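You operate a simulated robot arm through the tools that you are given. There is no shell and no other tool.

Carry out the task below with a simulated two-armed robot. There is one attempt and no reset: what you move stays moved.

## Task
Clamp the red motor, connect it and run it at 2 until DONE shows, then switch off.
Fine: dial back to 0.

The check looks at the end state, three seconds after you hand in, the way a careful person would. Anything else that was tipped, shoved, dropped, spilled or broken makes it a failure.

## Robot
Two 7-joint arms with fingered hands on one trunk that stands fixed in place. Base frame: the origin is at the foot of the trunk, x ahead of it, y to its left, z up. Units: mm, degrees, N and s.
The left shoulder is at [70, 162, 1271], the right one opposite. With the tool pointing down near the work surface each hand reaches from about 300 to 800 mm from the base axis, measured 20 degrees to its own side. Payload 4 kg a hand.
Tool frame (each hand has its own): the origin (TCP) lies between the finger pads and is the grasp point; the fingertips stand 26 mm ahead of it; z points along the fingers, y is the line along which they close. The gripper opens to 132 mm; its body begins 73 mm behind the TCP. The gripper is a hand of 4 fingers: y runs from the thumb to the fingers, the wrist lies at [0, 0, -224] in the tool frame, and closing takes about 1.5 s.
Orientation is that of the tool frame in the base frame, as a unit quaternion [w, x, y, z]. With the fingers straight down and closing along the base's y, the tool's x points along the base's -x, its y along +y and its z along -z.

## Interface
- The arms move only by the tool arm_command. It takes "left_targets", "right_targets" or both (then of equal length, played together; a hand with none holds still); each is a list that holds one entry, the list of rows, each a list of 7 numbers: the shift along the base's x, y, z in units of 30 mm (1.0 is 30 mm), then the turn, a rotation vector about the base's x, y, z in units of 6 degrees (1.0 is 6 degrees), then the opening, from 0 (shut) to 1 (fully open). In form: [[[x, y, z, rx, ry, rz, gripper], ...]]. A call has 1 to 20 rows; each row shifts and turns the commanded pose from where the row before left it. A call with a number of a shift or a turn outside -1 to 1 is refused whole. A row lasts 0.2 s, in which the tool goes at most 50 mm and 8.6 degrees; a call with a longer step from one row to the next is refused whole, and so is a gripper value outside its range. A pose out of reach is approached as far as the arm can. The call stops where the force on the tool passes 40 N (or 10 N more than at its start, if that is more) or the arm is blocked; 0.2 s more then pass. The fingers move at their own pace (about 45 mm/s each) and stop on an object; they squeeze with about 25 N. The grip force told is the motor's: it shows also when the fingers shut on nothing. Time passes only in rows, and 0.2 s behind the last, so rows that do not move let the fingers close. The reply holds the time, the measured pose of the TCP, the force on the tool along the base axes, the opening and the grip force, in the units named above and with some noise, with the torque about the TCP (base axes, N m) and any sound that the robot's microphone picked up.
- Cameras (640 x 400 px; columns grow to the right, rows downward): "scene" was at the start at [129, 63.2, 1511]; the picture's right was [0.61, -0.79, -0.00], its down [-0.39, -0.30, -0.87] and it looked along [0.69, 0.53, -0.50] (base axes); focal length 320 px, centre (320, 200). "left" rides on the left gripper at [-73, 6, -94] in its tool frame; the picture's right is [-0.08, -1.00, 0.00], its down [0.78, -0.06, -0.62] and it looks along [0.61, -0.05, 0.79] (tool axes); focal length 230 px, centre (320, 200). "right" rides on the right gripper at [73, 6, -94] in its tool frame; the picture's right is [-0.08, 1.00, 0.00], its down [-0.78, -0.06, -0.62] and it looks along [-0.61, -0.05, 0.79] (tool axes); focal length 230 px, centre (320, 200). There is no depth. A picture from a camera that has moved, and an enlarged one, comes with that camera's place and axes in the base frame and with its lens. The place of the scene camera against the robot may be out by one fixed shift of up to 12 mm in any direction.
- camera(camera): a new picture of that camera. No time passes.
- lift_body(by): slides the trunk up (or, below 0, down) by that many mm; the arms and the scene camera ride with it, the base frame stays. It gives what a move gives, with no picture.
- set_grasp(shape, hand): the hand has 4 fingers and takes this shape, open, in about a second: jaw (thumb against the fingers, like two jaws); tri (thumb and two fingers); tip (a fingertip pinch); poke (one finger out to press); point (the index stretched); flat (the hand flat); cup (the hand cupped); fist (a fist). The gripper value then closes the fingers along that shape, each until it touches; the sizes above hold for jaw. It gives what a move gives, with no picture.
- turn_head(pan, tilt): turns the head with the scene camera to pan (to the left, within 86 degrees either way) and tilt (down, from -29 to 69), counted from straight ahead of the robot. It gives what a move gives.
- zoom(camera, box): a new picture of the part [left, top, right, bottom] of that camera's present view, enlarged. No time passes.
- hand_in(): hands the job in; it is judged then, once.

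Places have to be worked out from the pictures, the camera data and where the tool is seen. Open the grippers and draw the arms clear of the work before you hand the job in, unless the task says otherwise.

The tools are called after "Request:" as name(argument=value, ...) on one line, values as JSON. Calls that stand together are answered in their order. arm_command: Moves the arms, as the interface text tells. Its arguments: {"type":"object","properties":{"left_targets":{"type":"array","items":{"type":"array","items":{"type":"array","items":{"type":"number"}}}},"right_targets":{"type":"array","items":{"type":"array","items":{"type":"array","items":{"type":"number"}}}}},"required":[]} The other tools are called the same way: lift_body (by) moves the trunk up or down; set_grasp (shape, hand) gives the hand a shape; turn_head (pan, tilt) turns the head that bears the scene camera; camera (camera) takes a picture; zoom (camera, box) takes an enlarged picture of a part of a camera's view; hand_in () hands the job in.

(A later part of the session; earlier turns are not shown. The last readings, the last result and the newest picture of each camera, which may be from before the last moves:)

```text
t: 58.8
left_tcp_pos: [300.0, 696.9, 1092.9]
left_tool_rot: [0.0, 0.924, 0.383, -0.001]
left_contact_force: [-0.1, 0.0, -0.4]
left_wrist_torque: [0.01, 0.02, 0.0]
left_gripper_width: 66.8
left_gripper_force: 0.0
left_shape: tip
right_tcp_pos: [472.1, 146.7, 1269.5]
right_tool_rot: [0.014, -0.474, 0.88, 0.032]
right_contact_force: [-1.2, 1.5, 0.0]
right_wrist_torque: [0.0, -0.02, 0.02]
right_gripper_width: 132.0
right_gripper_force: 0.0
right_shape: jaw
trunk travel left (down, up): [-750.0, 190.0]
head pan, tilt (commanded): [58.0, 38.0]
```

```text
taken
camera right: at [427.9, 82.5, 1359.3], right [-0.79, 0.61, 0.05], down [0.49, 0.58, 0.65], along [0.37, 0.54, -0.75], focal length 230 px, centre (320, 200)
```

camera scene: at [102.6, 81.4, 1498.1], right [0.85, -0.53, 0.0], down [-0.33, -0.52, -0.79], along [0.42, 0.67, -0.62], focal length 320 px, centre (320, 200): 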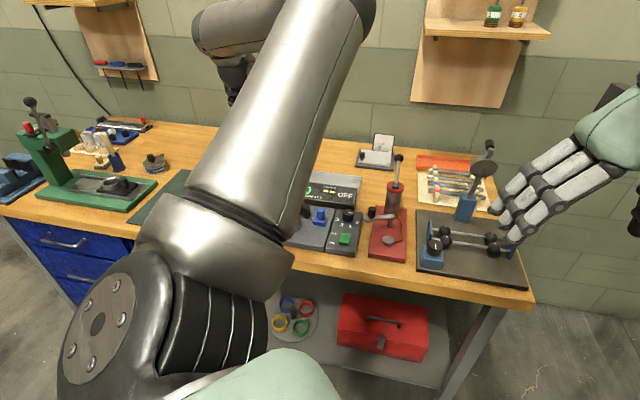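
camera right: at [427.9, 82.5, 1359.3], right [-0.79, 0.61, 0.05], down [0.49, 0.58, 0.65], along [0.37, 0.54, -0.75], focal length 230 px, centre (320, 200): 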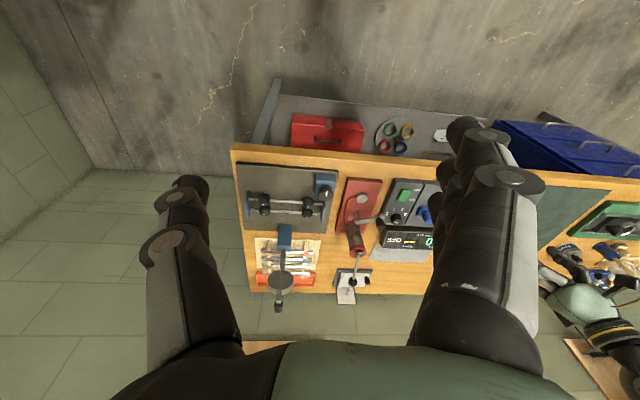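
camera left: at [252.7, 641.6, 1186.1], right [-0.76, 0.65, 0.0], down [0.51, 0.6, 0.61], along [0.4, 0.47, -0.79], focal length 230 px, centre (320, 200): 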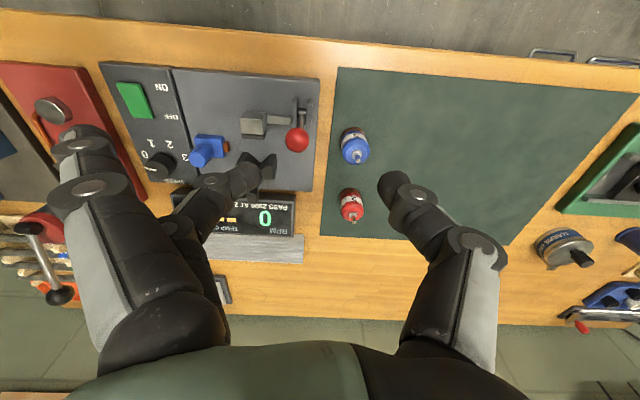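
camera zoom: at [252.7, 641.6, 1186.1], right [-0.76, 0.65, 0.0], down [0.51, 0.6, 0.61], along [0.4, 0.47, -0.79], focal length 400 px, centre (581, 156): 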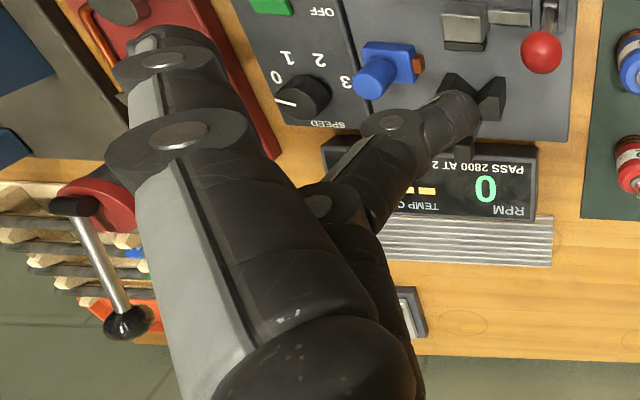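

Request:
zoom(camera="right", box=[530, 215, 640, 345])

```text
3.08 times, centred on (585, 280) of right
camera zoom: at [427.9, 82.5, 1359.3], right [-0.79, 0.61, 0.05], down [0.49, 0.58, 0.65], along [0.37, 0.54, -0.75], focal length 708 px, centre (-495, -46)
```

zoom: 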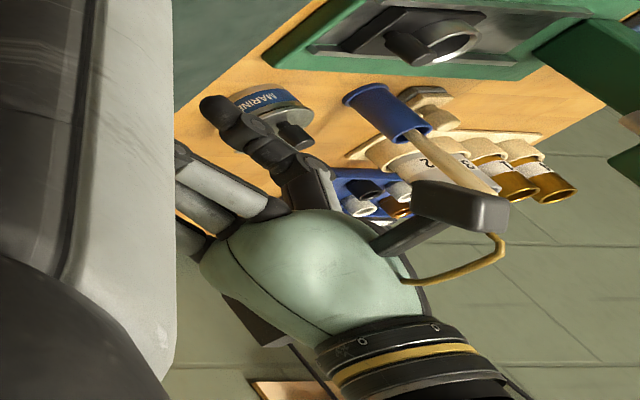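

The hand has a bracket camera body, so the near-side orientation is useful. Plan: with the hand at this yaw (thumb left, pinch axis along the lever's axis), pinch the ball and swing the lever back to its open stop; later I'll carry the motor by its shaft. First move over the ball and descend.

Request:
arm_command(left_targets=[[[0.31, 0.02, -0.6, 0, 0, 0, 0.5], [0.31, 0.02, -0.6, 0, 0, 0, 0.5], [0.31, 0.02, -0.6, 0, 0, 0, 0.5], [0, 0, -0.7, 0, 0, 0, 0.5], [0, 0, -0.7, 0, 0, 0, 0.5], [0, 0, -0.5, 0, 0, 0, 0.5], [0, 0, 0, 0, 0, 0, 0.5]]])

Request:
camera(camera="left")

```text
t: 60.4
left_tcp_pos: [329.0, 699.5, 980.7]
left_tool_rot: [0.001, 0.924, 0.382, -0.001]
left_contact_force: [-1.0, -0.1, 0.2]
left_wrist_torque: [0.01, -0.01, 0.0]
left_gripper_width: 67.1
left_gripper_force: 0.0
left_shape: tip
right_tcp_pos: [472.6, 146.9, 1268.4]
right_tool_rot: [0.014, -0.474, 0.88, 0.031]
right_contact_force: [-0.8, 0.4, -0.8]
right_wrist_torque: [-0.02, 0.0, 0.01]
right_gripper_width: 132.0
right_gripper_force: 0.0
right_shape: jaw
trunk travel left (down, up): [-750.0, 190.0]
head pan, tilt (commanded): [58.0, 38.0]
```

```text
taken
camera left: at [280.8, 644.3, 1075.5], right [-0.76, 0.65, 0.0], down [0.51, 0.6, 0.61], along [0.4, 0.47, -0.79], focal length 230 px, centre (320, 200)
```

left: 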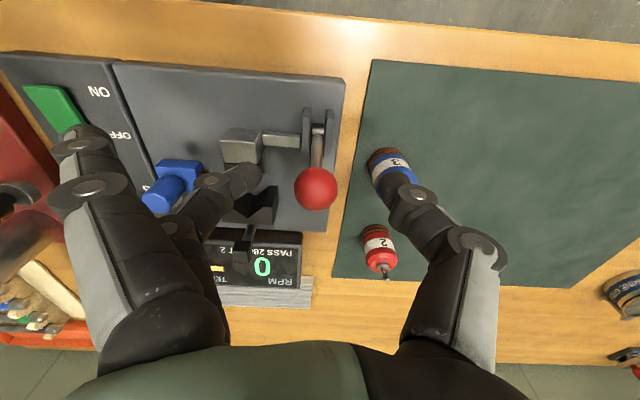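

Ball is within the pinch. Closing on it.

Request:
arm_command(left_targets=[[[0, 0, -0.1, 0, 0, 0, 0.1], [0, 0, 0, 0, 0, 0, 0.1], [0, 0, 0, 0, 0, 0, 0.1], [0, 0, 0, 0, 0, 0, 0.1], [0, 0, 0, 0, 0, 0, 0.1], [0, 0, 0, 0, 0, 0, 0.1]]])

Request:
camera(camera="left")

```text
t: 61.8
left_tcp_pos: [328.6, 699.6, 979.2]
left_tool_rot: [0.001, 0.924, 0.382, -0.001]
left_contact_force: [0.6, -0.9, 0.4]
left_wrist_torque: [-0.01, -0.06, 0.0]
left_gripper_width: 13.8
left_gripper_force: 0.0
left_shape: tip
right_tcp_pos: [472.8, 147.1, 1269.3]
right_tool_rot: [0.014, -0.474, 0.88, 0.03]
right_contact_force: [-1.0, -0.1, 0.8]
right_wrist_torque: [-0.01, -0.02, 0.03]
right_gripper_width: 131.7
right_gripper_force: 0.0
right_shape: jaw
trunk travel left (down, up): [-750.0, 190.0]
head pan, tilt (commanded): [58.0, 38.0]
```

```text
taken
camera left: at [281.0, 644.5, 1073.2], right [-0.76, 0.65, 0.0], down [0.51, 0.6, 0.61], along [0.4, 0.47, -0.79], focal length 230 px, centre (320, 200)
```

left: 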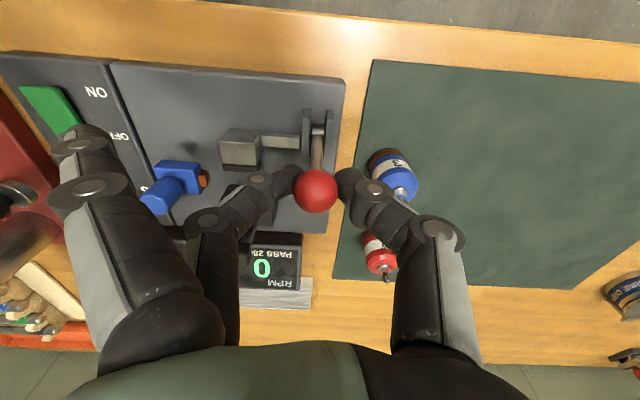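

The tips passed below the ball beside the rod without contact; I'll close fully to grip the rod just below the ball.

Request:
arm_command(left_targets=[[[0, 0, 0, 0, 0, 0, 0.0], [0, 0, 0, 0, 0, 0, 0.0], [0, 0, 0, 0, 0, 0, 0.0], [0, 0, 0, 0, 0, 0, 0.0]]])

Request:
camera(camera="left")

```text
t: 62.8
left_tcp_pos: [327.9, 700.4, 977.2]
left_tool_rot: [0.001, 0.924, 0.382, -0.001]
left_contact_force: [-1.3, -0.5, -12.8]
left_wrist_torque: [-0.03, -0.03, -0.01]
left_gripper_width: 7.5
left_gripper_force: 25.3
left_shape: tip
right_tcp_pos: [473.2, 148.9, 1268.9]
right_tool_rot: [0.013, -0.474, 0.88, 0.031]
right_contact_force: [-0.5, -0.5, 0.1]
right_wrist_torque: [-0.03, 0.04, 0.02]
right_gripper_width: 131.9
right_gripper_force: 0.0
right_shape: jaw
trunk travel left (down, up): [-750.0, 190.0]
head pan, tilt (commanded): [58.0, 38.0]
```

```text
taken
camera left: at [281.0, 645.8, 1071.9], right [-0.76, 0.65, 0.0], down [0.51, 0.6, 0.61], along [0.4, 0.46, -0.79], focal length 230 px, centre (320, 200)
```

left: 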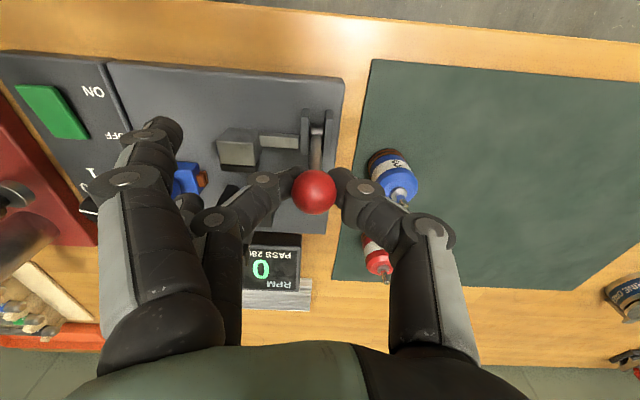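

The rod is pinched just under the ball. Now swinging it back along its arc toward the open stop.

Request:
arm_command(left_targets=[[[0.09, 0.092, -0.005, 0, 0, 0, 0.0], [0.09, 0.092, -0.01, 0, 0, 0, 0.0], [0.09, 0.092, -0.02, 0, 0, 0, 0.0], [0.09, 0.092, -0.025, 0, 0, 0, 0.0], [0.09, 0.092, -0.03, 0, 0, 0, 0.0], [0.09, 0.092, -0.035, 0, 0, 0, 0.0], [0.09, 0.092, -0.04, 0, 0, 0, 0.0], [0.09, 0.092, -0.045, 0, 0, 0, 0.0]]])

Request:
camera(camera="left")

```text
t: 64.6
left_tcp_pos: [349.8, 722.4, 970.4]
left_tool_rot: [0.002, 0.924, 0.383, -0.003]
left_contact_force: [-7.3, -9.4, -22.1]
left_wrist_torque: [-0.2, 0.22, -0.13]
left_gripper_width: 6.8
left_gripper_force: 25.1
left_shape: tip
right_tcp_pos: [472.7, 148.7, 1268.9]
right_tool_rot: [0.014, -0.473, 0.88, 0.031]
right_contact_force: [0.1, 0.0, 0.1]
right_wrist_torque: [-0.01, 0.03, 0.02]
right_gripper_width: 131.9
right_gripper_force: 0.1
right_shape: jaw
trunk travel left (down, up): [-750.0, 190.0]
head pan, tilt (commanded): [58.0, 38.0]
```

```text
taken
camera left: at [302.0, 667.3, 1064.6], right [-0.76, 0.65, 0.0], down [0.51, 0.6, 0.61], along [0.4, 0.46, -0.79], focal length 230 px, centre (320, 200)
```

left: 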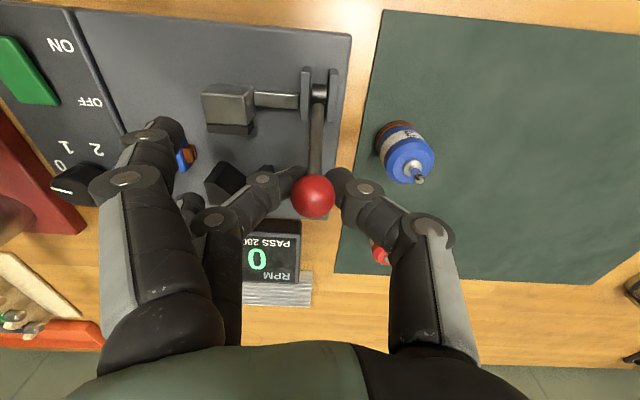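

The lever is back near its open stop (31 mm moved, force rising). Releasing and rising.

Request:
arm_command(left_targets=[[[0, 0, 0, 0, 0, 0, 0.4], [0, 0, 0, 0, 0, 0, 0.4], [0, 0, 0, 0, 0, 0, 0.4], [0, 0, 0, 0, 0, 0, 0.4], [0, 0, 0.6, 0, 0, 0, 0.4], [0, 0, 0.8, 0, 0, 0, 0.4], [0, 0, 0.9, 0, 0, 0, 0.4], [0, 0, 0.9, 0, 0, 0, 0.4]]])

Request:
camera(camera="left")

Request:
zoom(camera="left", box=[180, 40, 380, 200])

```text
t: 66.4
left_tcp_pos: [349.2, 719.6, 1067.5]
left_tool_rot: [0.002, 0.924, 0.382, 0.0]
left_contact_force: [0.7, 0.3, 0.3]
left_wrist_torque: [-0.01, 0.0, 0.01]
left_gripper_width: 52.2
left_gripper_force: 0.0
left_shape: tip
right_tcp_pos: [472.6, 146.2, 1270.5]
right_tool_rot: [0.013, -0.474, 0.88, 0.031]
right_contact_force: [-0.3, -0.5, -0.5]
right_wrist_torque: [0.05, -0.02, 0.0]
right_gripper_width: 131.8
right_gripper_force: 0.1
right_shape: jaw
trunk travel left (down, up): [-750.0, 190.0]
head pan, tilt (commanded): [58.0, 38.0]
```

```text
taken
camera left: at [301.7, 664.4, 1162.0], right [-0.76, 0.65, 0.0], down [0.51, 0.6, 0.62], along [0.4, 0.47, -0.79], focal length 230 px, centre (320, 200)
```

left: 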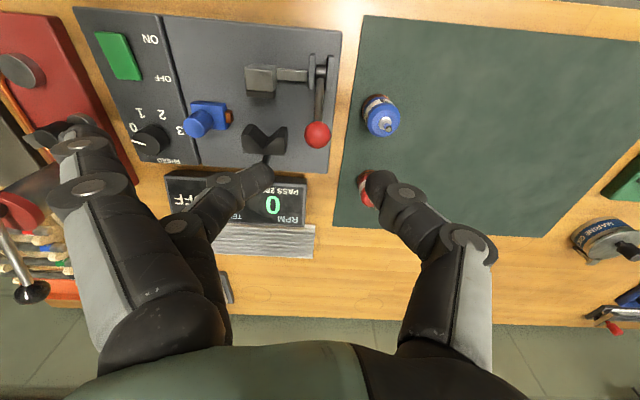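

```text
2.50 times, centred on (280, 120) of left
camera zoom: at [301.7, 664.4, 1162.0], right [-0.76, 0.65, 0.0], down [0.51, 0.6, 0.62], along [0.4, 0.47, -0.79], focal length 575 px, centre (420, 400)
```

zoom: 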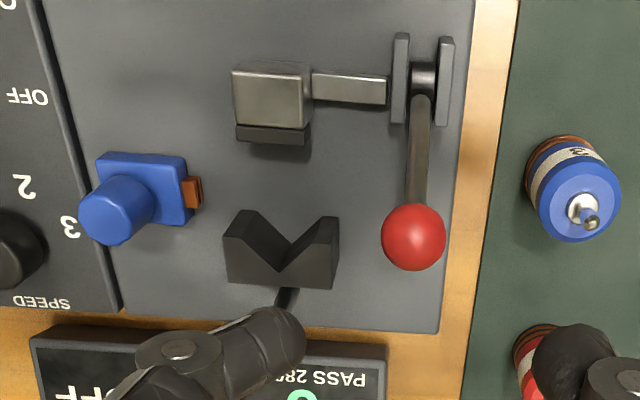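

The lever is open again. To give the thumb room next to the ball later, I'll set the lever to roughly 18° back: re-pinch the rod and move it ~12 mm forward.

Request:
arm_command(left_targets=[[[0, 0.03, -0.9, 0, 0, 0, 0.4], [0, 0.03, -0.9, 0, 0, 0, 0.4], [0, 0, -0.8, 0, 0, 0, 0.4], [0, 0, -0.6, 0, 0, 0, 0.4], [0, 0, 0, 0, 0, 0, 0.0], [0, 0, 0, 0, 0, 0, 0.0], [0, 0, 0, 0, 0, 0, 0.0], [0, 0, 0, 0, 0, 0, 0.0], [0, 0, 0, 0, 0, 0, 0.0], [0, 0, 0, 0, 0, 0, 0.0], [-0.09, -0.092, 0.045, 0, 0, 0, 0.0], [-0.09, -0.092, 0.04, 0, 0, 0, 0.0], [-0.09, -0.092, 0.035, 0, 0, 0, 0.0], [0, 0, 0, 0, 0, 0, 0.0]]])

Request:
camera(camera="left")

```text
t: 69.4
left_tcp_pos: [344.7, 715.3, 976.8]
left_tool_rot: [0.002, 0.924, 0.382, -0.001]
left_contact_force: [1.5, -0.7, -8.4]
left_wrist_torque: [0.07, -0.06, 0.03]
left_gripper_width: 11.6
left_gripper_force: 24.9
left_shape: tip
right_tcp_pos: [472.8, 147.3, 1269.2]
right_tool_rot: [0.013, -0.475, 0.88, 0.031]
right_contact_force: [-0.2, 0.4, -0.3]
right_wrist_torque: [-0.02, 0.01, 0.02]
right_gripper_width: 132.0
right_gripper_force: 0.1
right_shape: jaw
trunk travel left (down, up): [-750.0, 190.0]
head pan, tilt (commanded): [58.0, 38.0]
```

```text
taken
camera left: at [296.0, 660.6, 1069.7], right [-0.76, 0.65, 0.0], down [0.51, 0.6, 0.61], along [0.4, 0.47, -0.79], focal length 230 px, centre (320, 200)
```

left: 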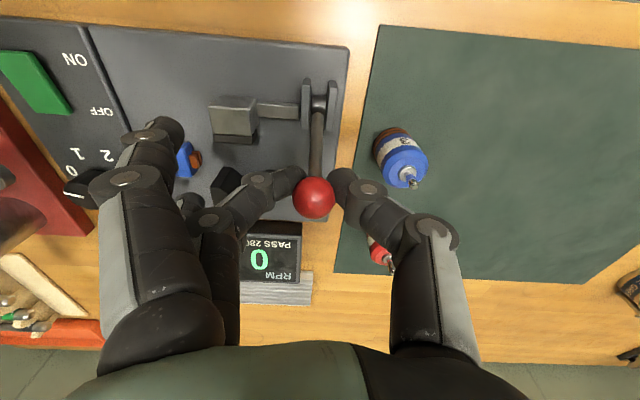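

Ball is now ≈27 mm in front of the seat centre line. Releasing, rising, then switching to jaw shape for the pick.

Request:
arm_command(left_targets=[[[0, 0, 0, 0, 0, 0, 0.4], [0, 0, 0, 0, 0, 0, 0.4], [0, 0, 0, 0, 0, 0, 0.4], [0, 0, 0, 0, 0, 0, 0.4], [0, 0, 0.6, 0, 0, 0, 0.4], [0, 0, 0.8, 0, 0, 0, 0.4], [0, 0, 0.9, 0, 0, 0, 0.4], [0, 0, 0.9, 0, 0, 0, 0.4]]])

Request:
set_grasp(shape="jaw", hand="left")

Request:
zoom(camera="left", box=[180, 40, 380, 200])

```text
t: 71.2
left_tcp_pos: [341.0, 713.7, 1071.9]
left_tool_rot: [0.002, 0.924, 0.382, -0.001]
left_contact_force: [0.0, -0.4, 0.4]
left_wrist_torque: [0.04, -0.01, -0.03]
left_gripper_width: 52.3
left_gripper_force: 0.1
left_shape: tip
right_tcp_pos: [471.7, 146.7, 1269.3]
right_tool_rot: [0.014, -0.474, 0.88, 0.031]
right_contact_force: [0.3, -0.1, -0.3]
right_wrist_torque: [0.02, 0.05, 0.04]
right_gripper_width: 131.6
right_gripper_force: 0.1
right_shape: jaw
trunk travel left (down, up): [-750.0, 190.0]
head pan, tilt (commanded): [58.0, 38.0]
```

```text
t: 72.1
left_tcp_pos: [342.3, 713.0, 1069.6]
left_tool_rot: [0.002, 0.924, 0.382, -0.001]
left_contact_force: [0.0, -0.3, 0.7]
left_wrist_torque: [-0.01, -0.03, -0.02]
left_gripper_width: 132.0
left_gripper_force: 0.2
left_shape: jaw
right_tcp_pos: [472.0, 147.9, 1268.2]
right_tool_rot: [0.014, -0.474, 0.88, 0.031]
right_contact_force: [-0.5, -0.1, 0.3]
right_wrist_torque: [-0.01, -0.01, 0.02]
right_gripper_width: 132.0
right_gripper_force: 0.2
right_shape: jaw
trunk travel left (down, up): [-750.0, 190.0]
head pan, tilt (commanded): [58.0, 38.0]
```

```text
2.50 times, centred on (280, 120) of left
camera zoom: at [294.2, 659.0, 1165.4], right [-0.76, 0.65, 0.0], down [0.51, 0.6, 0.61], along [0.4, 0.47, -0.79], focal length 575 px, centre (420, 400)
```

zoom: 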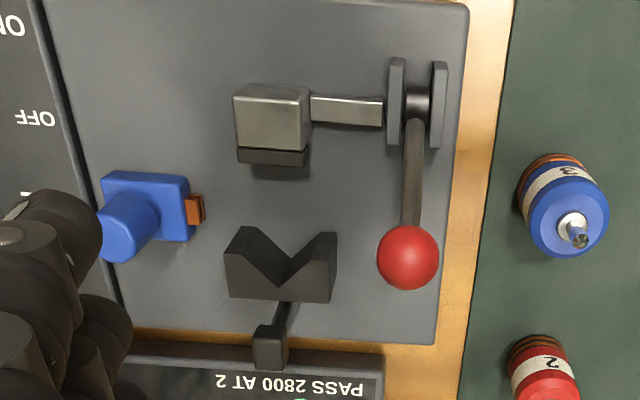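

Clear. Now moving over the red motor with the near-side camera orientation, tilting the fingers 18° outward.

Request:
arm_command(left_targets=[[[0.2, 0.96, 0, 0.714, -0.7, 0, 0.55], [0.2, 0.96, 0, 0.714, -0.7, 0, 0.55], [0.2, 0.96, 0, 0.714, -0.7, 0, 0.55], [0.2, 0.96, 0, 0, 0, 0, 0.55], [0.2, 0.96, -0.3, 0, 0, 0, 0.55], [0, 0, -0.9, 0, 0, 0, 0.55], [0, 0, -0.9, 0, 0, 0, 0.55], [0, 0, 0, 0, 0, 0, 0.55]]])

Request:
camera(camera="left")

Request:
zoom(camera="left", box=[220, 100, 420, 250])

```text
t: 73.9
left_tcp_pos: [370.9, 861.0, 1008.5]
left_tool_rot: [-0.061, 0.913, 0.377, 0.143]
left_contact_force: [0.1, 0.9, -0.5]
left_wrist_torque: [0.0, -0.02, -0.01]
left_gripper_width: 73.2
left_gripper_force: 0.2
left_shape: jaw
right_tcp_pos: [471.1, 147.3, 1268.7]
right_tool_rot: [0.014, -0.474, 0.88, 0.031]
right_contact_force: [0.6, -0.1, 0.7]
right_wrist_torque: [0.02, -0.01, -0.02]
right_gripper_width: 131.9
right_gripper_force: 0.1
right_shape: jaw
trunk travel left (down, up): [-750.0, 190.0]
head pan, tilt (commanded): [58.0, 38.0]
```

```text
taken
camera left: at [305.8, 787.0, 1074.8], right [-0.76, 0.65, -0.02], down [0.35, 0.44, 0.83], along [0.55, 0.62, -0.56], focal length 230 px, centre (320, 200)
```

left: 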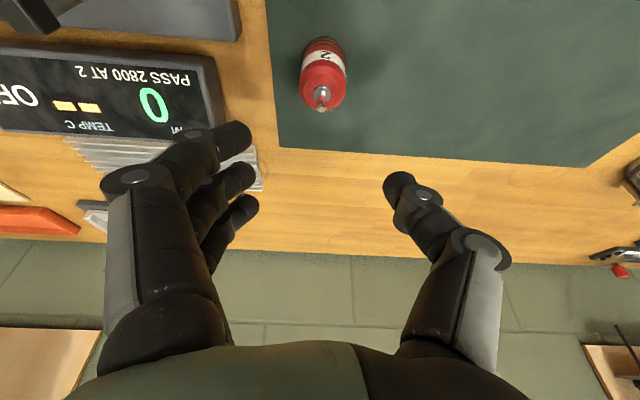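

```text
2.67 times, centred on (320, 175) of left
camera zoom: at [305.8, 787.0, 1074.8], right [-0.76, 0.65, -0.02], down [0.35, 0.44, 0.83], along [0.55, 0.62, -0.56], focal length 614 px, centre (320, 267)
```

zoom: 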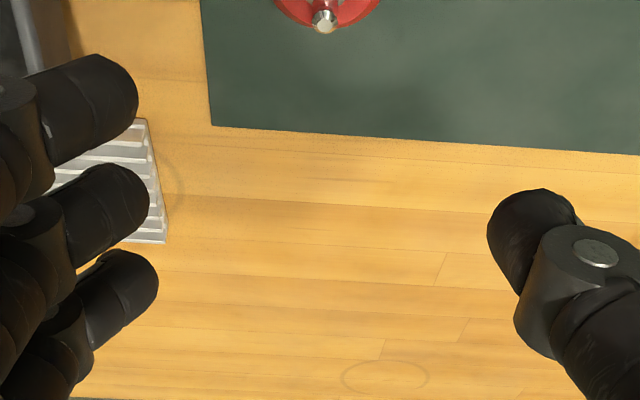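

The motor axis refines to ≈(370.5,859). I'll descend with the TCP slightly on the near side (because of tilt) to z≈921, fingers open ~60 mm.

Request:
arm_command(left_targets=[[[-0.04, -0.05, -0.9, 0, 0, 0, 0.48], [-0.04, -0.05, -0.9, 0, 0, 0, 0.48], [-0.04, -0.05, -0.6, 0, 0, 0, 0.48], [0, 0, -0.5, 0, 0, 0, 0.48], [0, 0, 0, 0, 0, 0, 0.48]]])

Request:
camera(camera="left")

```text
t: 75.1
left_tcp_pos: [368.0, 854.6, 923.0]
left_tool_rot: [-0.061, 0.913, 0.377, 0.143]
left_contact_force: [-0.6, -0.2, -0.3]
left_wrist_torque: [-0.01, 0.01, 0.0]
left_gripper_width: 64.0
left_gripper_force: 0.0
left_shape: jaw
right_tcp_pos: [473.9, 146.5, 1268.1]
right_tool_rot: [0.013, -0.473, 0.881, 0.03]
right_contact_force: [-0.5, 0.2, -0.3]
right_wrist_torque: [-0.01, 0.0, 0.0]
right_gripper_width: 132.2
right_gripper_force: 0.0
right_shape: jaw
trunk travel left (down, up): [-750.0, 190.0]
head pan, tilt (commanded): [58.0, 38.0]
```

```text
taken
camera left: at [301.9, 781.6, 989.9], right [-0.76, 0.65, -0.02], down [0.35, 0.44, 0.83], along [0.55, 0.62, -0.56], focal length 230 px, centre (320, 200)
```

left: 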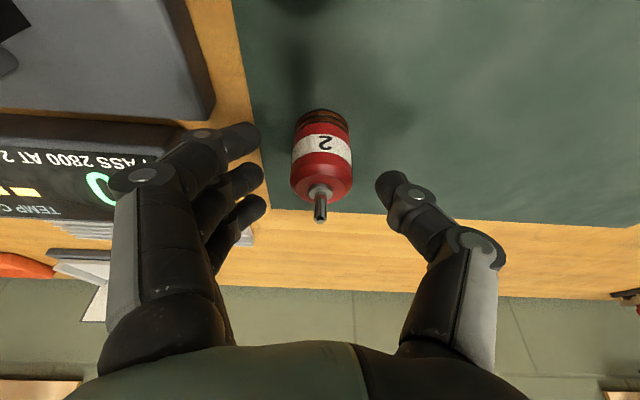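

Motor centred between fingers and thumb. Closing to grip.

Request:
arm_command(left_targets=[[[0, 0, 0, 0, 0, 0, 0.15], [0, 0, 0, 0, 0, 0, 0.15], [0, 0, 0, 0, 0, 0, 0.15], [0, 0, 0, 0, 0, 0, 0.15], [0, 0, 0, 0, 0, 0, 0.15], [0, 0, 0, 0, 0, 0, 0.15]]])

Request:
camera(camera="left")

```text
t: 76.5
left_tcp_pos: [368.3, 855.0, 923.7]
left_tool_rot: [-0.06, 0.913, 0.378, 0.143]
left_contact_force: [-0.9, -2.2, 0.6]
left_wrist_torque: [-0.1, 0.06, 0.04]
left_gripper_width: 21.0
left_gripper_force: 25.1
left_shape: jaw
right_tcp_pos: [472.1, 147.6, 1269.6]
right_tool_rot: [0.014, -0.473, 0.88, 0.032]
right_contact_force: [-0.5, 0.7, -0.3]
right_wrist_torque: [0.0, -0.01, -0.01]
right_gripper_width: 132.0
right_gripper_force: 0.0
right_shape: jaw
trunk travel left (down, up): [-750.0, 190.0]
head pan, tilt (commanded): [58.0, 38.0]
```

```text
taken
camera left: at [302.0, 781.2, 990.4], right [-0.76, 0.65, -0.02], down [0.35, 0.44, 0.83], along [0.55, 0.62, -0.56], focal length 230 px, centre (320, 200)
```

left: 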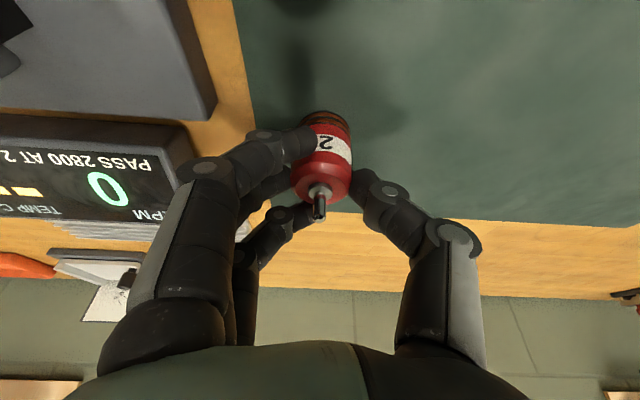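

Grip is firm at 25 N. Lifting the motor 70 mm and checking.

Request:
arm_command(left_targets=[[[0, 0, 0.2, 0, 0, 0, 0.12], [0, 0, 0.4, 0, 0, 0, 0.12], [0, 0, 0.6, 0, 0, 0, 0.12], [0, 0, 0.7, 0, 0, 0, 0.12], [0, 0, 0.5, 0, 0, 0, 0.12]]])

Request:
camera(camera="left")

```text
t: 77.7
left_tcp_pos: [367.5, 853.5, 995.0]
left_tool_rot: [-0.06, 0.913, 0.377, 0.142]
left_contact_force: [0.7, -0.3, -2.0]
left_wrist_torque: [0.03, -0.01, 0.0]
left_gripper_width: 19.4
left_gripper_force: 25.5
left_shape: jaw
right_tcp_pos: [472.0, 146.9, 1268.1]
right_tool_rot: [0.014, -0.473, 0.88, 0.032]
right_contact_force: [1.1, 0.1, 0.0]
right_wrist_torque: [-0.04, 0.0, -0.02]
right_gripper_width: 131.8
right_gripper_force: 0.0
right_shape: jaw
trunk travel left (down, up): [-750.0, 190.0]
head pan, tilt (commanded): [58.0, 38.0]
```

```text
taken
camera left: at [302.5, 780.4, 1062.2], right [-0.76, 0.65, -0.02], down [0.35, 0.44, 0.83], along [0.55, 0.62, -0.56], focal length 230 px, centre (320, 200)
```

left: 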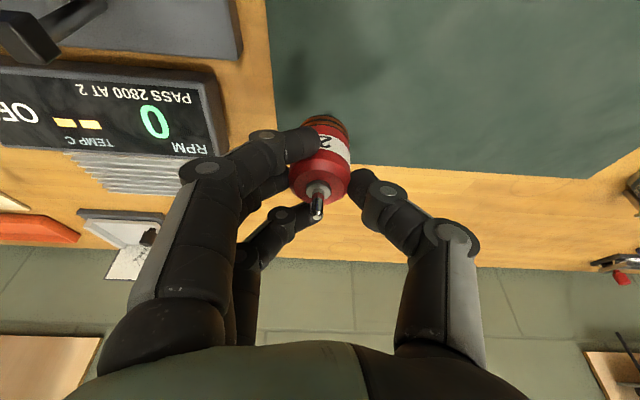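

The motor is lifted (≈2 N). Moving it to a nearer free spot on the mat's left-front for a regrasp, staying high.

Request:
arm_command(left_targets=[[[-0.9, -0.32, 0, 0, 0, 0, 0.12], [-0.9, -0.32, 0, 0, 0, 0, 0.12], [-0.9, -0.32, 0, 0, 0, 0, 0.12], [-0.9, -0.32, 0, 0, 0, 0, 0.12], [-0.9, -0.32, 0, 0, 0, 0, 0.12], [-0.9, -0.32, 0, 0, 0, 0, 0.12], [0, 0, -0.6, 0, 0, 0, 0.12], [0, 0, -0.6, 0, 0, 0, 0.12], [0, 0, -0.5, 0, 0, 0, 0.12], [0, 0, 0, 0, 0, 0, 0.12]]])

Request:
camera(camera="left")

Request:
camera(camera="scene")

```text
t: 79.9
left_tcp_pos: [206.5, 795.7, 942.7]
left_tool_rot: [-0.06, 0.913, 0.377, 0.144]
left_contact_force: [-0.5, 0.3, -1.7]
left_wrist_torque: [-0.04, 0.03, 0.0]
left_gripper_width: 19.2
left_gripper_force: 25.0
left_shape: jaw
right_tcp_pos: [473.3, 148.7, 1269.1]
right_tool_rot: [0.013, -0.474, 0.88, 0.032]
right_contact_force: [-0.1, -0.6, 0.0]
right_wrist_torque: [0.02, 0.0, -0.02]
right_gripper_width: 131.9
right_gripper_force: 0.1
right_shape: jaw
trunk travel left (down, up): [-750.0, 190.0]
head pan, tilt (commanded): [58.0, 38.0]
```

```text
taken
camera left: at [140.8, 723.1, 1010.2], right [-0.76, 0.65, -0.02], down [0.35, 0.44, 0.83], along [0.55, 0.62, -0.56], focal length 230 px, centre (320, 200)
```

left: 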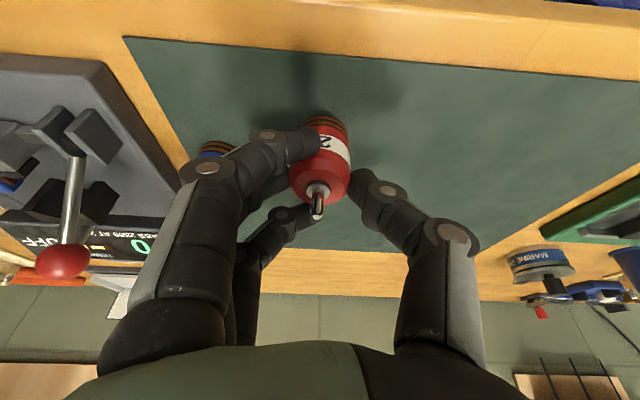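

```text
taken
camera scene: at [102.9, 81.5, 1498.1], right [0.85, -0.53, 0.0], down [-0.33, -0.52, -0.79], along [0.42, 0.67, -0.62], focal length 320 px, centre (320, 200)
```

scene: 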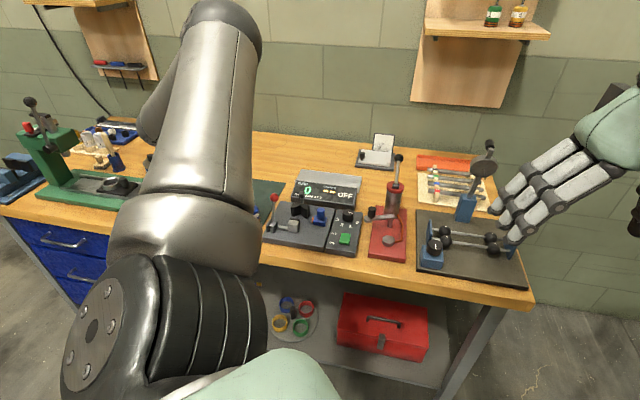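

The blue motor is clear of the fingers. Lowering the last ~20 mm gently onto the mat.

Request:
arm_command(left_targets=[[[0, 0, -0.3, 0, 0, 0, 0.12], [0, 0, -0.2, 0, 0, 0, 0.12], [0, 0, -0.1, 0, 0, 0, 0.12], [0, 0, 0, 0, 0, 0, 0.12]]])

Request:
zoom(camera="left", box=[240, 90, 400, 230])

```text
t: 80.9
left_tcp_pos: [207.1, 796.0, 925.1]
left_tool_rot: [-0.061, 0.913, 0.377, 0.143]
left_contact_force: [0.4, 0.6, 2.5]
left_wrist_torque: [-0.03, 0.0, 0.0]
left_gripper_width: 19.3
left_gripper_force: 24.5
left_shape: jaw
right_tcp_pos: [472.4, 147.7, 1269.8]
right_tool_rot: [0.014, -0.473, 0.88, 0.031]
right_contact_force: [0.7, 0.5, 0.3]
right_wrist_torque: [-0.02, 0.03, 0.03]
right_gripper_width: 132.2
right_gripper_force: 0.0
right_shape: jaw
trunk travel left (down, up): [-750.0, 190.0]
head pan, tilt (commanded): [58.0, 38.0]
```

```text
2.86 times, centred on (320, 160) of left
camera zoom: at [141.8, 723.5, 992.1], right [-0.76, 0.65, -0.02], down [0.35, 0.44, 0.83], along [0.55, 0.62, -0.56], focal length 657 px, centre (320, 314)
```

zoom: 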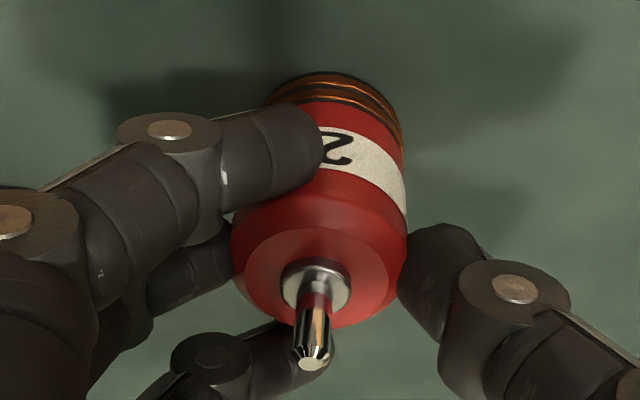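

The base touched the mat (force +2.5 N). Releasing.

Request:
arm_command(left_targets=[[[0, 0, 0, 0, 0, 0, 0.2], [0, 0, 0, 0, 0, 0, 0.25], [0, 0, 0, 0, 0, 0, 0.32], [0, 0, 0, 0, 0, 0, 0.4], [0, 0, 0, 0, 0, 0, 0.48], [0, 0, 0, 0, 0, 0, 0.48], [0, 0, 0, 0, 0, 0, 0.48]]])

Request:
camera(camera="left")

```text
t: 82.5
left_tcp_pos: [207.4, 797.5, 925.6]
left_tool_rot: [-0.06, 0.913, 0.377, 0.143]
left_contact_force: [-0.2, 0.2, -0.1]
left_wrist_torque: [-0.02, 0.03, 0.0]
left_gripper_width: 62.5
left_gripper_force: 0.1
left_shape: jaw
right_tcp_pos: [471.8, 146.8, 1268.5]
right_tool_rot: [0.014, -0.473, 0.88, 0.031]
right_contact_force: [-0.2, 0.5, -1.1]
right_wrist_torque: [0.01, 0.02, 0.01]
right_gripper_width: 131.9
right_gripper_force: 0.1
right_shape: jaw
trunk travel left (down, up): [-750.0, 190.0]
head pan, tilt (commanded): [58.0, 38.0]
```

```text
taken
camera left: at [141.8, 723.4, 991.9], right [-0.76, 0.65, -0.02], down [0.35, 0.44, 0.83], along [0.55, 0.62, -0.56], focal length 230 px, centre (320, 200)
```

left: 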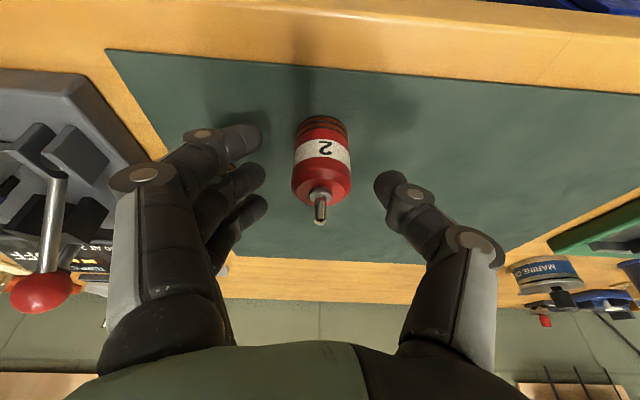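

Motor stands upright at the new spot. Rising, levelling the hand and switching to tip shape.

Request:
arm_command(left_targets=[[[0, 0, 0.5, 0, 0, 0, 0.48], [0, 0, 0.9, 0, 0, 0, 0.48], [0, 0, 0.9, 0, 0, 0, 0.48], [0, 0, 0.6, -0.714, 0.7, 0, 0.48], [0, 0, 0.3, -0.714, 0.7, 0, 0.48], [0, 0, 0, -0.714, 0.7, 0, 0.48], [0, 0, 0, 0, 0, 0, 0.48]]])

Request:
set_grasp(shape="tip", hand="left")

Request:
arm_command(left_targets=[[[0, 0, 0, 0, 0, 0, 0.45], [0, 0, 0, 0, 0, 0, 0.45], [0, 0, 0, 0, 0, 0, 0.45], [0, 0, 0, 0, 0, 0, 0.45], [0, 0, 0, 0, 0, 0, 0.45]]])

Request:
camera(camera="left")

Request:
zoom(camera="left", box=[230, 70, 400, 200])

```text
t: 84.1
left_tcp_pos: [207.0, 797.8, 1020.9]
left_tool_rot: [0.001, 0.924, 0.382, -0.002]
left_contact_force: [0.9, -0.8, -0.4]
left_wrist_torque: [0.02, 0.0, 0.0]
left_gripper_width: 62.5
left_gripper_force: 0.1
left_shape: jaw
right_tcp_pos: [472.2, 146.4, 1269.4]
right_tool_rot: [0.014, -0.473, 0.88, 0.031]
right_contact_force: [-0.1, 0.0, 0.4]
right_wrist_torque: [0.01, 0.02, 0.02]
right_gripper_width: 131.9
right_gripper_force: 0.0
right_shape: jaw
trunk travel left (down, up): [-750.0, 190.0]
head pan, tilt (commanded): [58.0, 38.0]
```

```text
t: 85.0
left_tcp_pos: [207.3, 797.1, 1020.5]
left_tool_rot: [0.001, 0.924, 0.382, 0.0]
left_contact_force: [-0.4, -0.2, 0.0]
left_wrist_torque: [0.02, 0.02, 0.01]
left_gripper_width: 132.1
left_gripper_force: 0.0
left_shape: tip
right_tcp_pos: [472.5, 147.3, 1269.8]
right_tool_rot: [0.013, -0.473, 0.88, 0.031]
right_contact_force: [-0.5, -0.4, -0.7]
right_wrist_torque: [-0.03, 0.0, 0.02]
right_gripper_width: 132.0
right_gripper_force: 0.0
right_shape: jaw
trunk travel left (down, up): [-750.0, 190.0]
head pan, tilt (commanded): [58.0, 38.0]
```

```text
t: 86.2
left_tcp_pos: [206.7, 797.2, 1020.8]
left_tool_rot: [0.001, 0.924, 0.382, -0.001]
left_contact_force: [-0.8, 0.0, -0.5]
left_wrist_torque: [-0.03, 0.01, 0.02]
left_gripper_width: 60.5
left_gripper_force: 0.1
left_shape: tip
right_tcp_pos: [473.7, 146.8, 1269.6]
right_tool_rot: [0.014, -0.473, 0.88, 0.031]
right_contact_force: [-0.7, -0.3, 0.5]
right_wrist_torque: [-0.01, -0.01, 0.01]
right_gripper_width: 131.8
right_gripper_force: 0.1
right_shape: jaw
trunk travel left (down, up): [-750.0, 190.0]
head pan, tilt (commanded): [58.0, 38.0]
```

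```text
taken
camera left: at [159.5, 742.4, 1114.6], right [-0.76, 0.65, 0.0], down [0.51, 0.6, 0.61], along [0.4, 0.47, -0.79], focal length 230 px, centre (320, 200)
```

left: 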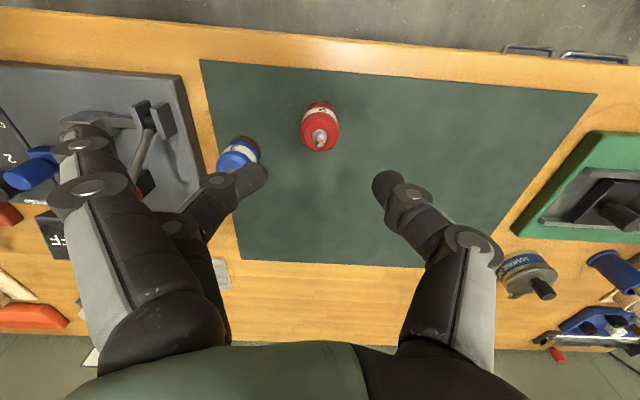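

```text
3.08 times, centred on (315, 135) of left
camera zoom: at [159.5, 742.4, 1114.6], right [-0.76, 0.65, 0.0], down [0.51, 0.6, 0.61], along [0.4, 0.47, -0.79], focal length 708 px, centre (335, 400)
```

zoom: 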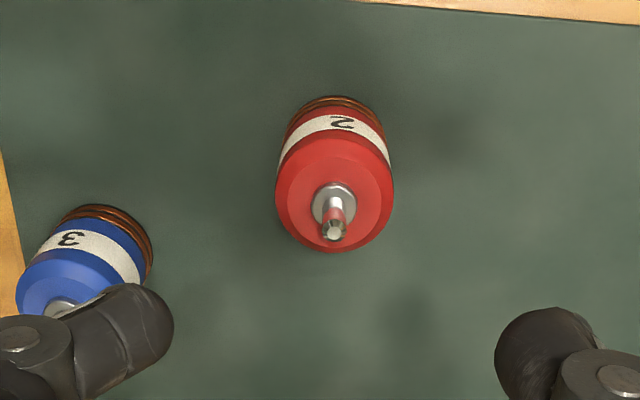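

Motor axis at ≈(212.5,804). To keep the splayed fingers away from the blue motor I'll rotate the hand −30° and centre over the motor before descending.

Request:
arm_command(left_targets=[[[0.04, 0.047, 0, 0, 0, -1, 0.45], [0.04, 0.047, 0, 0, 0, -1, 0.45], [0.04, 0.047, 0, 0, 0, -1, 0.45], [0.04, 0.047, 0, 0, 0, -1, 0.45], [0.04, 0.047, 0, 0, 0, -1, 0.45], [0, 0, -0.5, 0, 0, 0, 0.45], [0, 0, 0, 0, 0, 0, 0.45]]])

Request:
camera(camera="left")

Request:
zoom(camera="left", box=[230, 70, 400, 200])

```text
t: 87.8
left_tcp_pos: [213.2, 803.4, 1004.5]
left_tool_rot: [0.001, 0.992, 0.13, -0.001]
left_contact_force: [-0.5, -0.5, -0.3]
left_wrist_torque: [0.02, 0.0, 0.0]
left_gripper_width: 60.2
left_gripper_force: 0.1
left_shape: tip
right_tcp_pos: [472.4, 147.4, 1269.8]
right_tool_rot: [0.015, -0.473, 0.88, 0.031]
right_contact_force: [-0.3, -0.1, -0.5]
right_wrist_torque: [0.0, 0.02, 0.0]
right_gripper_width: 132.0
right_gripper_force: 0.1
right_shape: jaw
trunk travel left (down, up): [-750.0, 190.0]
head pan, tilt (commanded): [58.0, 38.0]
```

```text
taken
camera left: at [144.0, 779.0, 1098.4], right [-0.33, 0.94, 0.0], down [0.74, 0.26, 0.61], along [0.58, 0.2, -0.79], focal length 230 px, centre (320, 200)
```

left: 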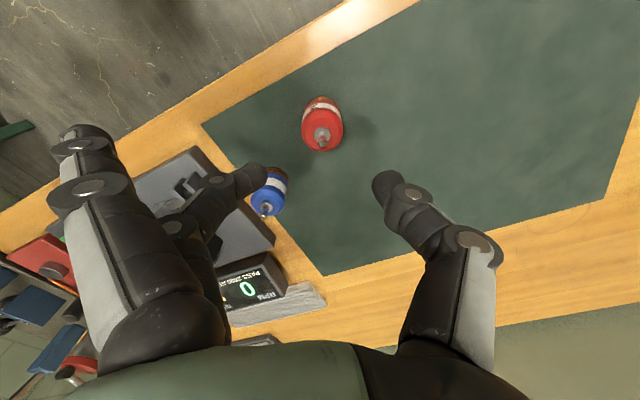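

```text
3.08 times, centred on (315, 135) of left
camera zoom: at [144.0, 779.0, 1098.4], right [-0.33, 0.94, 0.0], down [0.74, 0.26, 0.61], along [0.58, 0.2, -0.79], focal length 708 px, centre (335, 400)
```

zoom: 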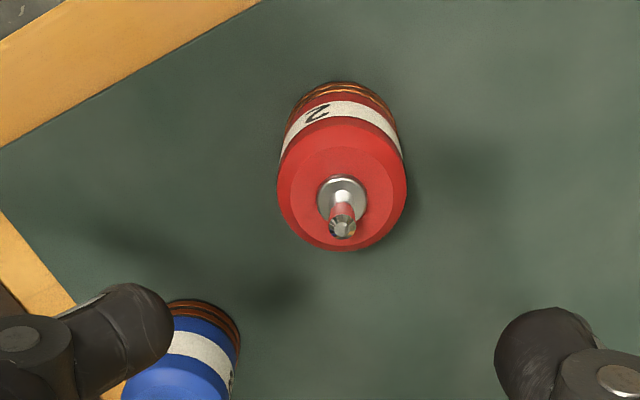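

Centred within ~2 mm. Descending to grip height (TCP z≈923).

Request:
arm_command(left_targets=[[[-0.02, 0.06, -0.9, 0, 0, 0, 0.45], [0, 0, -0.9, 0, 0, 0, 0.45], [0, 0, -0.6, 0, 0, 0, 0.45], [0, 0, -0.3, 0, 0, 0, 0.45], [0, 0, 0, 0, 0, 0, 0.45]]])

Request:
camera(camera="left")

```text
t: 89.0
left_tcp_pos: [211.3, 805.2, 925.0]
left_tool_rot: [0.0, 0.992, 0.129, 0.0]
left_contact_force: [-0.3, 0.5, -0.9]
left_wrist_torque: [-0.04, 0.03, 0.03]
left_gripper_width: 60.0
left_gripper_force: 0.1
left_shape: tip
right_tcp_pos: [472.9, 147.3, 1269.3]
right_tool_rot: [0.014, -0.474, 0.88, 0.031]
right_contact_force: [0.1, -0.1, 0.0]
right_wrist_torque: [0.0, 0.0, 0.01]
right_gripper_width: 131.8
right_gripper_force: 0.0
right_shape: jaw
trunk travel left (down, up): [-750.0, 190.0]
head pan, tilt (commanded): [58.0, 38.0]
```

```text
taken
camera left: at [142.7, 781.3, 1018.5], right [-0.33, 0.94, 0.0], down [0.74, 0.26, 0.61], along [0.58, 0.2, -0.79], focal length 230 px, centre (320, 200)
```

left: 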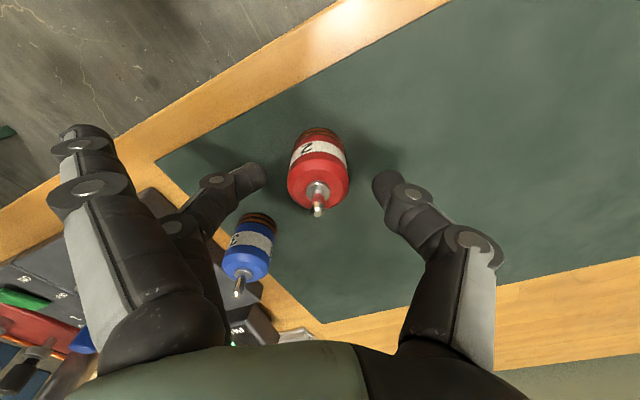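

Aligned. Closing the pinch on the motor body.

Request:
arm_command(left_targets=[[[0, 0, 0, 0, 0, 0, 0.16], [0, 0, 0, 0, 0, 0, 0.16], [0, 0, 0, 0, 0, 0, 0.16], [0, 0, 0, 0, 0, 0, 0.16], [0, 0, 0, 0, 0, 0, 0.16]]])

Request:
camera(camera="left")

Request:
zoom(camera="left", box=[230, 100, 410, 240])

```text
t: 90.2
left_tcp_pos: [212.4, 806.4, 924.0]
left_tool_rot: [0.001, 0.992, 0.129, 0.0]
left_contact_force: [0.4, -0.8, 0.8]
left_wrist_torque: [0.02, 0.0, 0.02]
left_gripper_width: 29.2
left_gripper_force: 24.6
left_shape: tip
right_tcp_pos: [472.0, 147.2, 1270.5]
right_tool_rot: [0.013, -0.474, 0.88, 0.031]
right_contact_force: [0.1, -0.1, 0.5]
right_wrist_torque: [0.02, 0.02, -0.01]
right_gripper_width: 132.1
right_gripper_force: 0.1
right_shape: jaw
trunk travel left (down, up): [-750.0, 190.0]
head pan, tilt (commanded): [58.0, 38.0]
```

```text
taken
camera left: at [142.8, 781.6, 1018.4], right [-0.33, 0.94, 0.0], down [0.74, 0.26, 0.61], along [0.58, 0.2, -0.79], focal length 230 px, centre (320, 200)
```

left: 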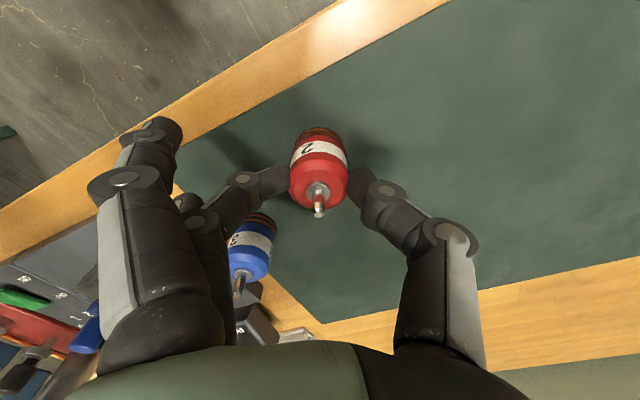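

```text
2.86 times, centred on (320, 170) of left
camera zoom: at [142.8, 781.6, 1018.4], right [-0.33, 0.94, 0.0], down [0.74, 0.26, 0.61], along [0.58, 0.2, -0.79], focal length 657 px, centre (320, 286)
```

zoom: 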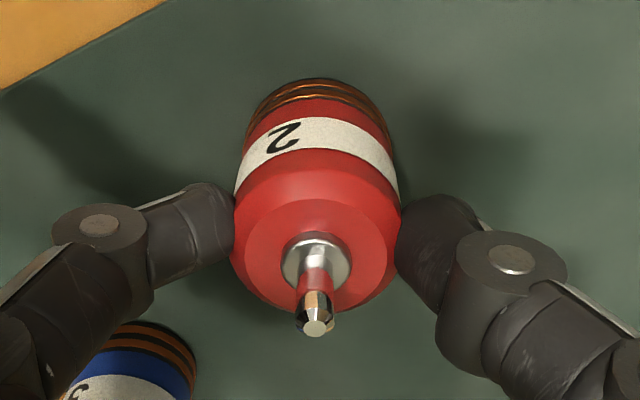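

Pinch grip on the motor body at 25 N. Lifting 140 mm to clear the lever ball, and checking the hold.

Request:
arm_command(left_targets=[[[0, 0, 0.2, 0, 0, 0, 0.14], [0, 0, 0.4, 0, 0, 0, 0.14], [0, 0, 0.6, 0, 0, 0, 0.14], [0, 0, 0.8, 0, 0, 0, 0.14], [0, 0, 0.9, 0, 0, 0, 0.14], [0, 0, 0.9, 0, 0, 0, 0.14], [0, 0, 0.9, 0, 0, 0, 0.14], [0, 0, 0, 0, 0, 0, 0.14]]])

Request:
zoom(camera="left", box=[230, 100, 410, 240])

```text
t: 92.0
left_tcp_pos: [211.9, 806.9, 1066.1]
left_tool_rot: [0.002, 0.992, 0.13, -0.002]
left_contact_force: [-0.3, -0.5, -1.3]
left_wrist_torque: [-0.01, 0.0, -0.01]
left_gripper_width: 29.0
left_gripper_force: 25.0
left_shape: tip
right_tcp_pos: [472.7, 147.1, 1269.5]
right_tool_rot: [0.014, -0.474, 0.88, 0.031]
right_contact_force: [0.5, -0.3, -0.4]
right_wrist_torque: [-0.01, 0.0, 0.02]
right_gripper_width: 131.8
right_gripper_force: 0.1
right_shape: jaw
trunk travel left (down, up): [-750.0, 190.0]
head pan, tilt (commanded): [58.0, 38.0]
```

```text
2.86 times, centred on (320, 170) of left
camera zoom: at [142.6, 782.7, 1160.4], right [-0.33, 0.94, 0.0], down [0.74, 0.26, 0.61], along [0.58, 0.2, -0.79], focal length 657 px, centre (320, 286)
```

zoom: 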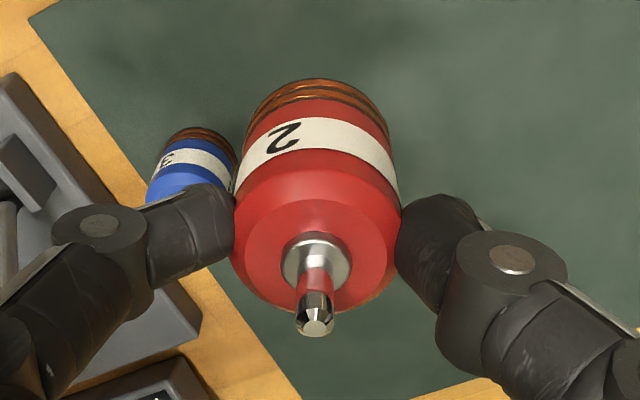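

The motor is held steady and upright. Carrying it above the seat (407,690) while turning the hand back by +30°.

Request:
arm_command(left_targets=[[[0.929, -0.556, 0, 0, 0, 0.714, 0.14], [0.929, -0.556, 0, 0, 0, 0.714, 0.14], [0.929, -0.556, 0, 0, 0, 0.714, 0.14], [0.929, -0.556, 0, 0, 0, 0.714, 0.14], [0.929, -0.556, 0, 0, 0, 0.714, 0.14], [0.929, -0.556, 0, 0, 0, 0.714, 0.14], [0.929, -0.556, 0, 0, 0, 0.714, 0.14], [0, 0, 0, 0, 0, 0, 0.14], [0, 0, 0, 0, 0, 0, 0.14]]])

Request:
camera(camera="left")

Request:
zoom(camera="left", box=[190, 40, 430, 220])

```text
t: 94.0
left_tcp_pos: [408.5, 687.7, 1065.5]
left_tool_rot: [0.002, 0.924, 0.382, -0.001]
left_contact_force: [-0.1, 0.2, -1.4]
left_wrist_torque: [0.01, 0.01, -0.01]
left_gripper_width: 29.1
left_gripper_force: 24.6
left_shape: tip
right_tcp_pos: [471.7, 147.1, 1269.5]
right_tool_rot: [0.014, -0.474, 0.88, 0.031]
right_contact_force: [-1.3, 0.4, -0.3]
right_wrist_torque: [-0.01, -0.01, 0.01]
right_gripper_width: 131.8
right_gripper_force: 0.1
right_shape: jaw
trunk travel left (down, up): [-750.0, 190.0]
head pan, tilt (commanded): [58.0, 38.0]
```

```text
taken
camera left: at [361.2, 632.9, 1160.0], right [-0.76, 0.65, 0.0], down [0.51, 0.6, 0.61], along [0.4, 0.47, -0.79], focal length 230 px, centre (320, 200)
```

left: 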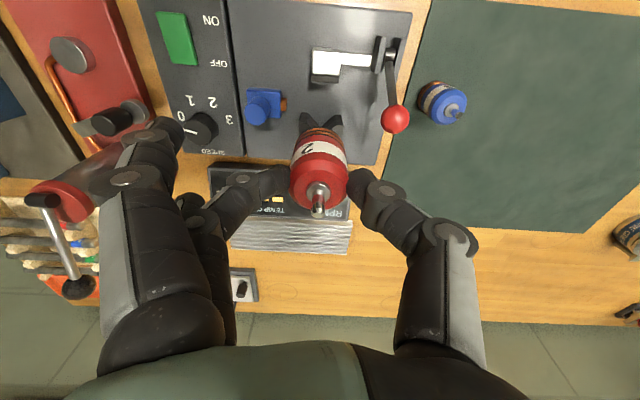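

```text
2.22 times, centred on (310, 130) of left
camera zoom: at [361.2, 632.9, 1160.0], right [-0.76, 0.65, 0.0], down [0.51, 0.6, 0.61], along [0.4, 0.47, -0.79], focal length 511 px, centre (342, 356)
```

zoom: 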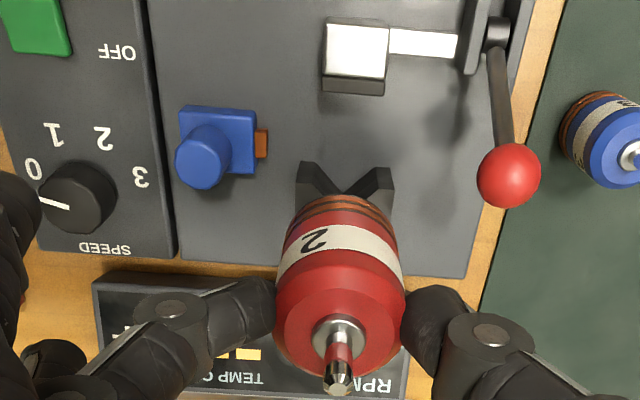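

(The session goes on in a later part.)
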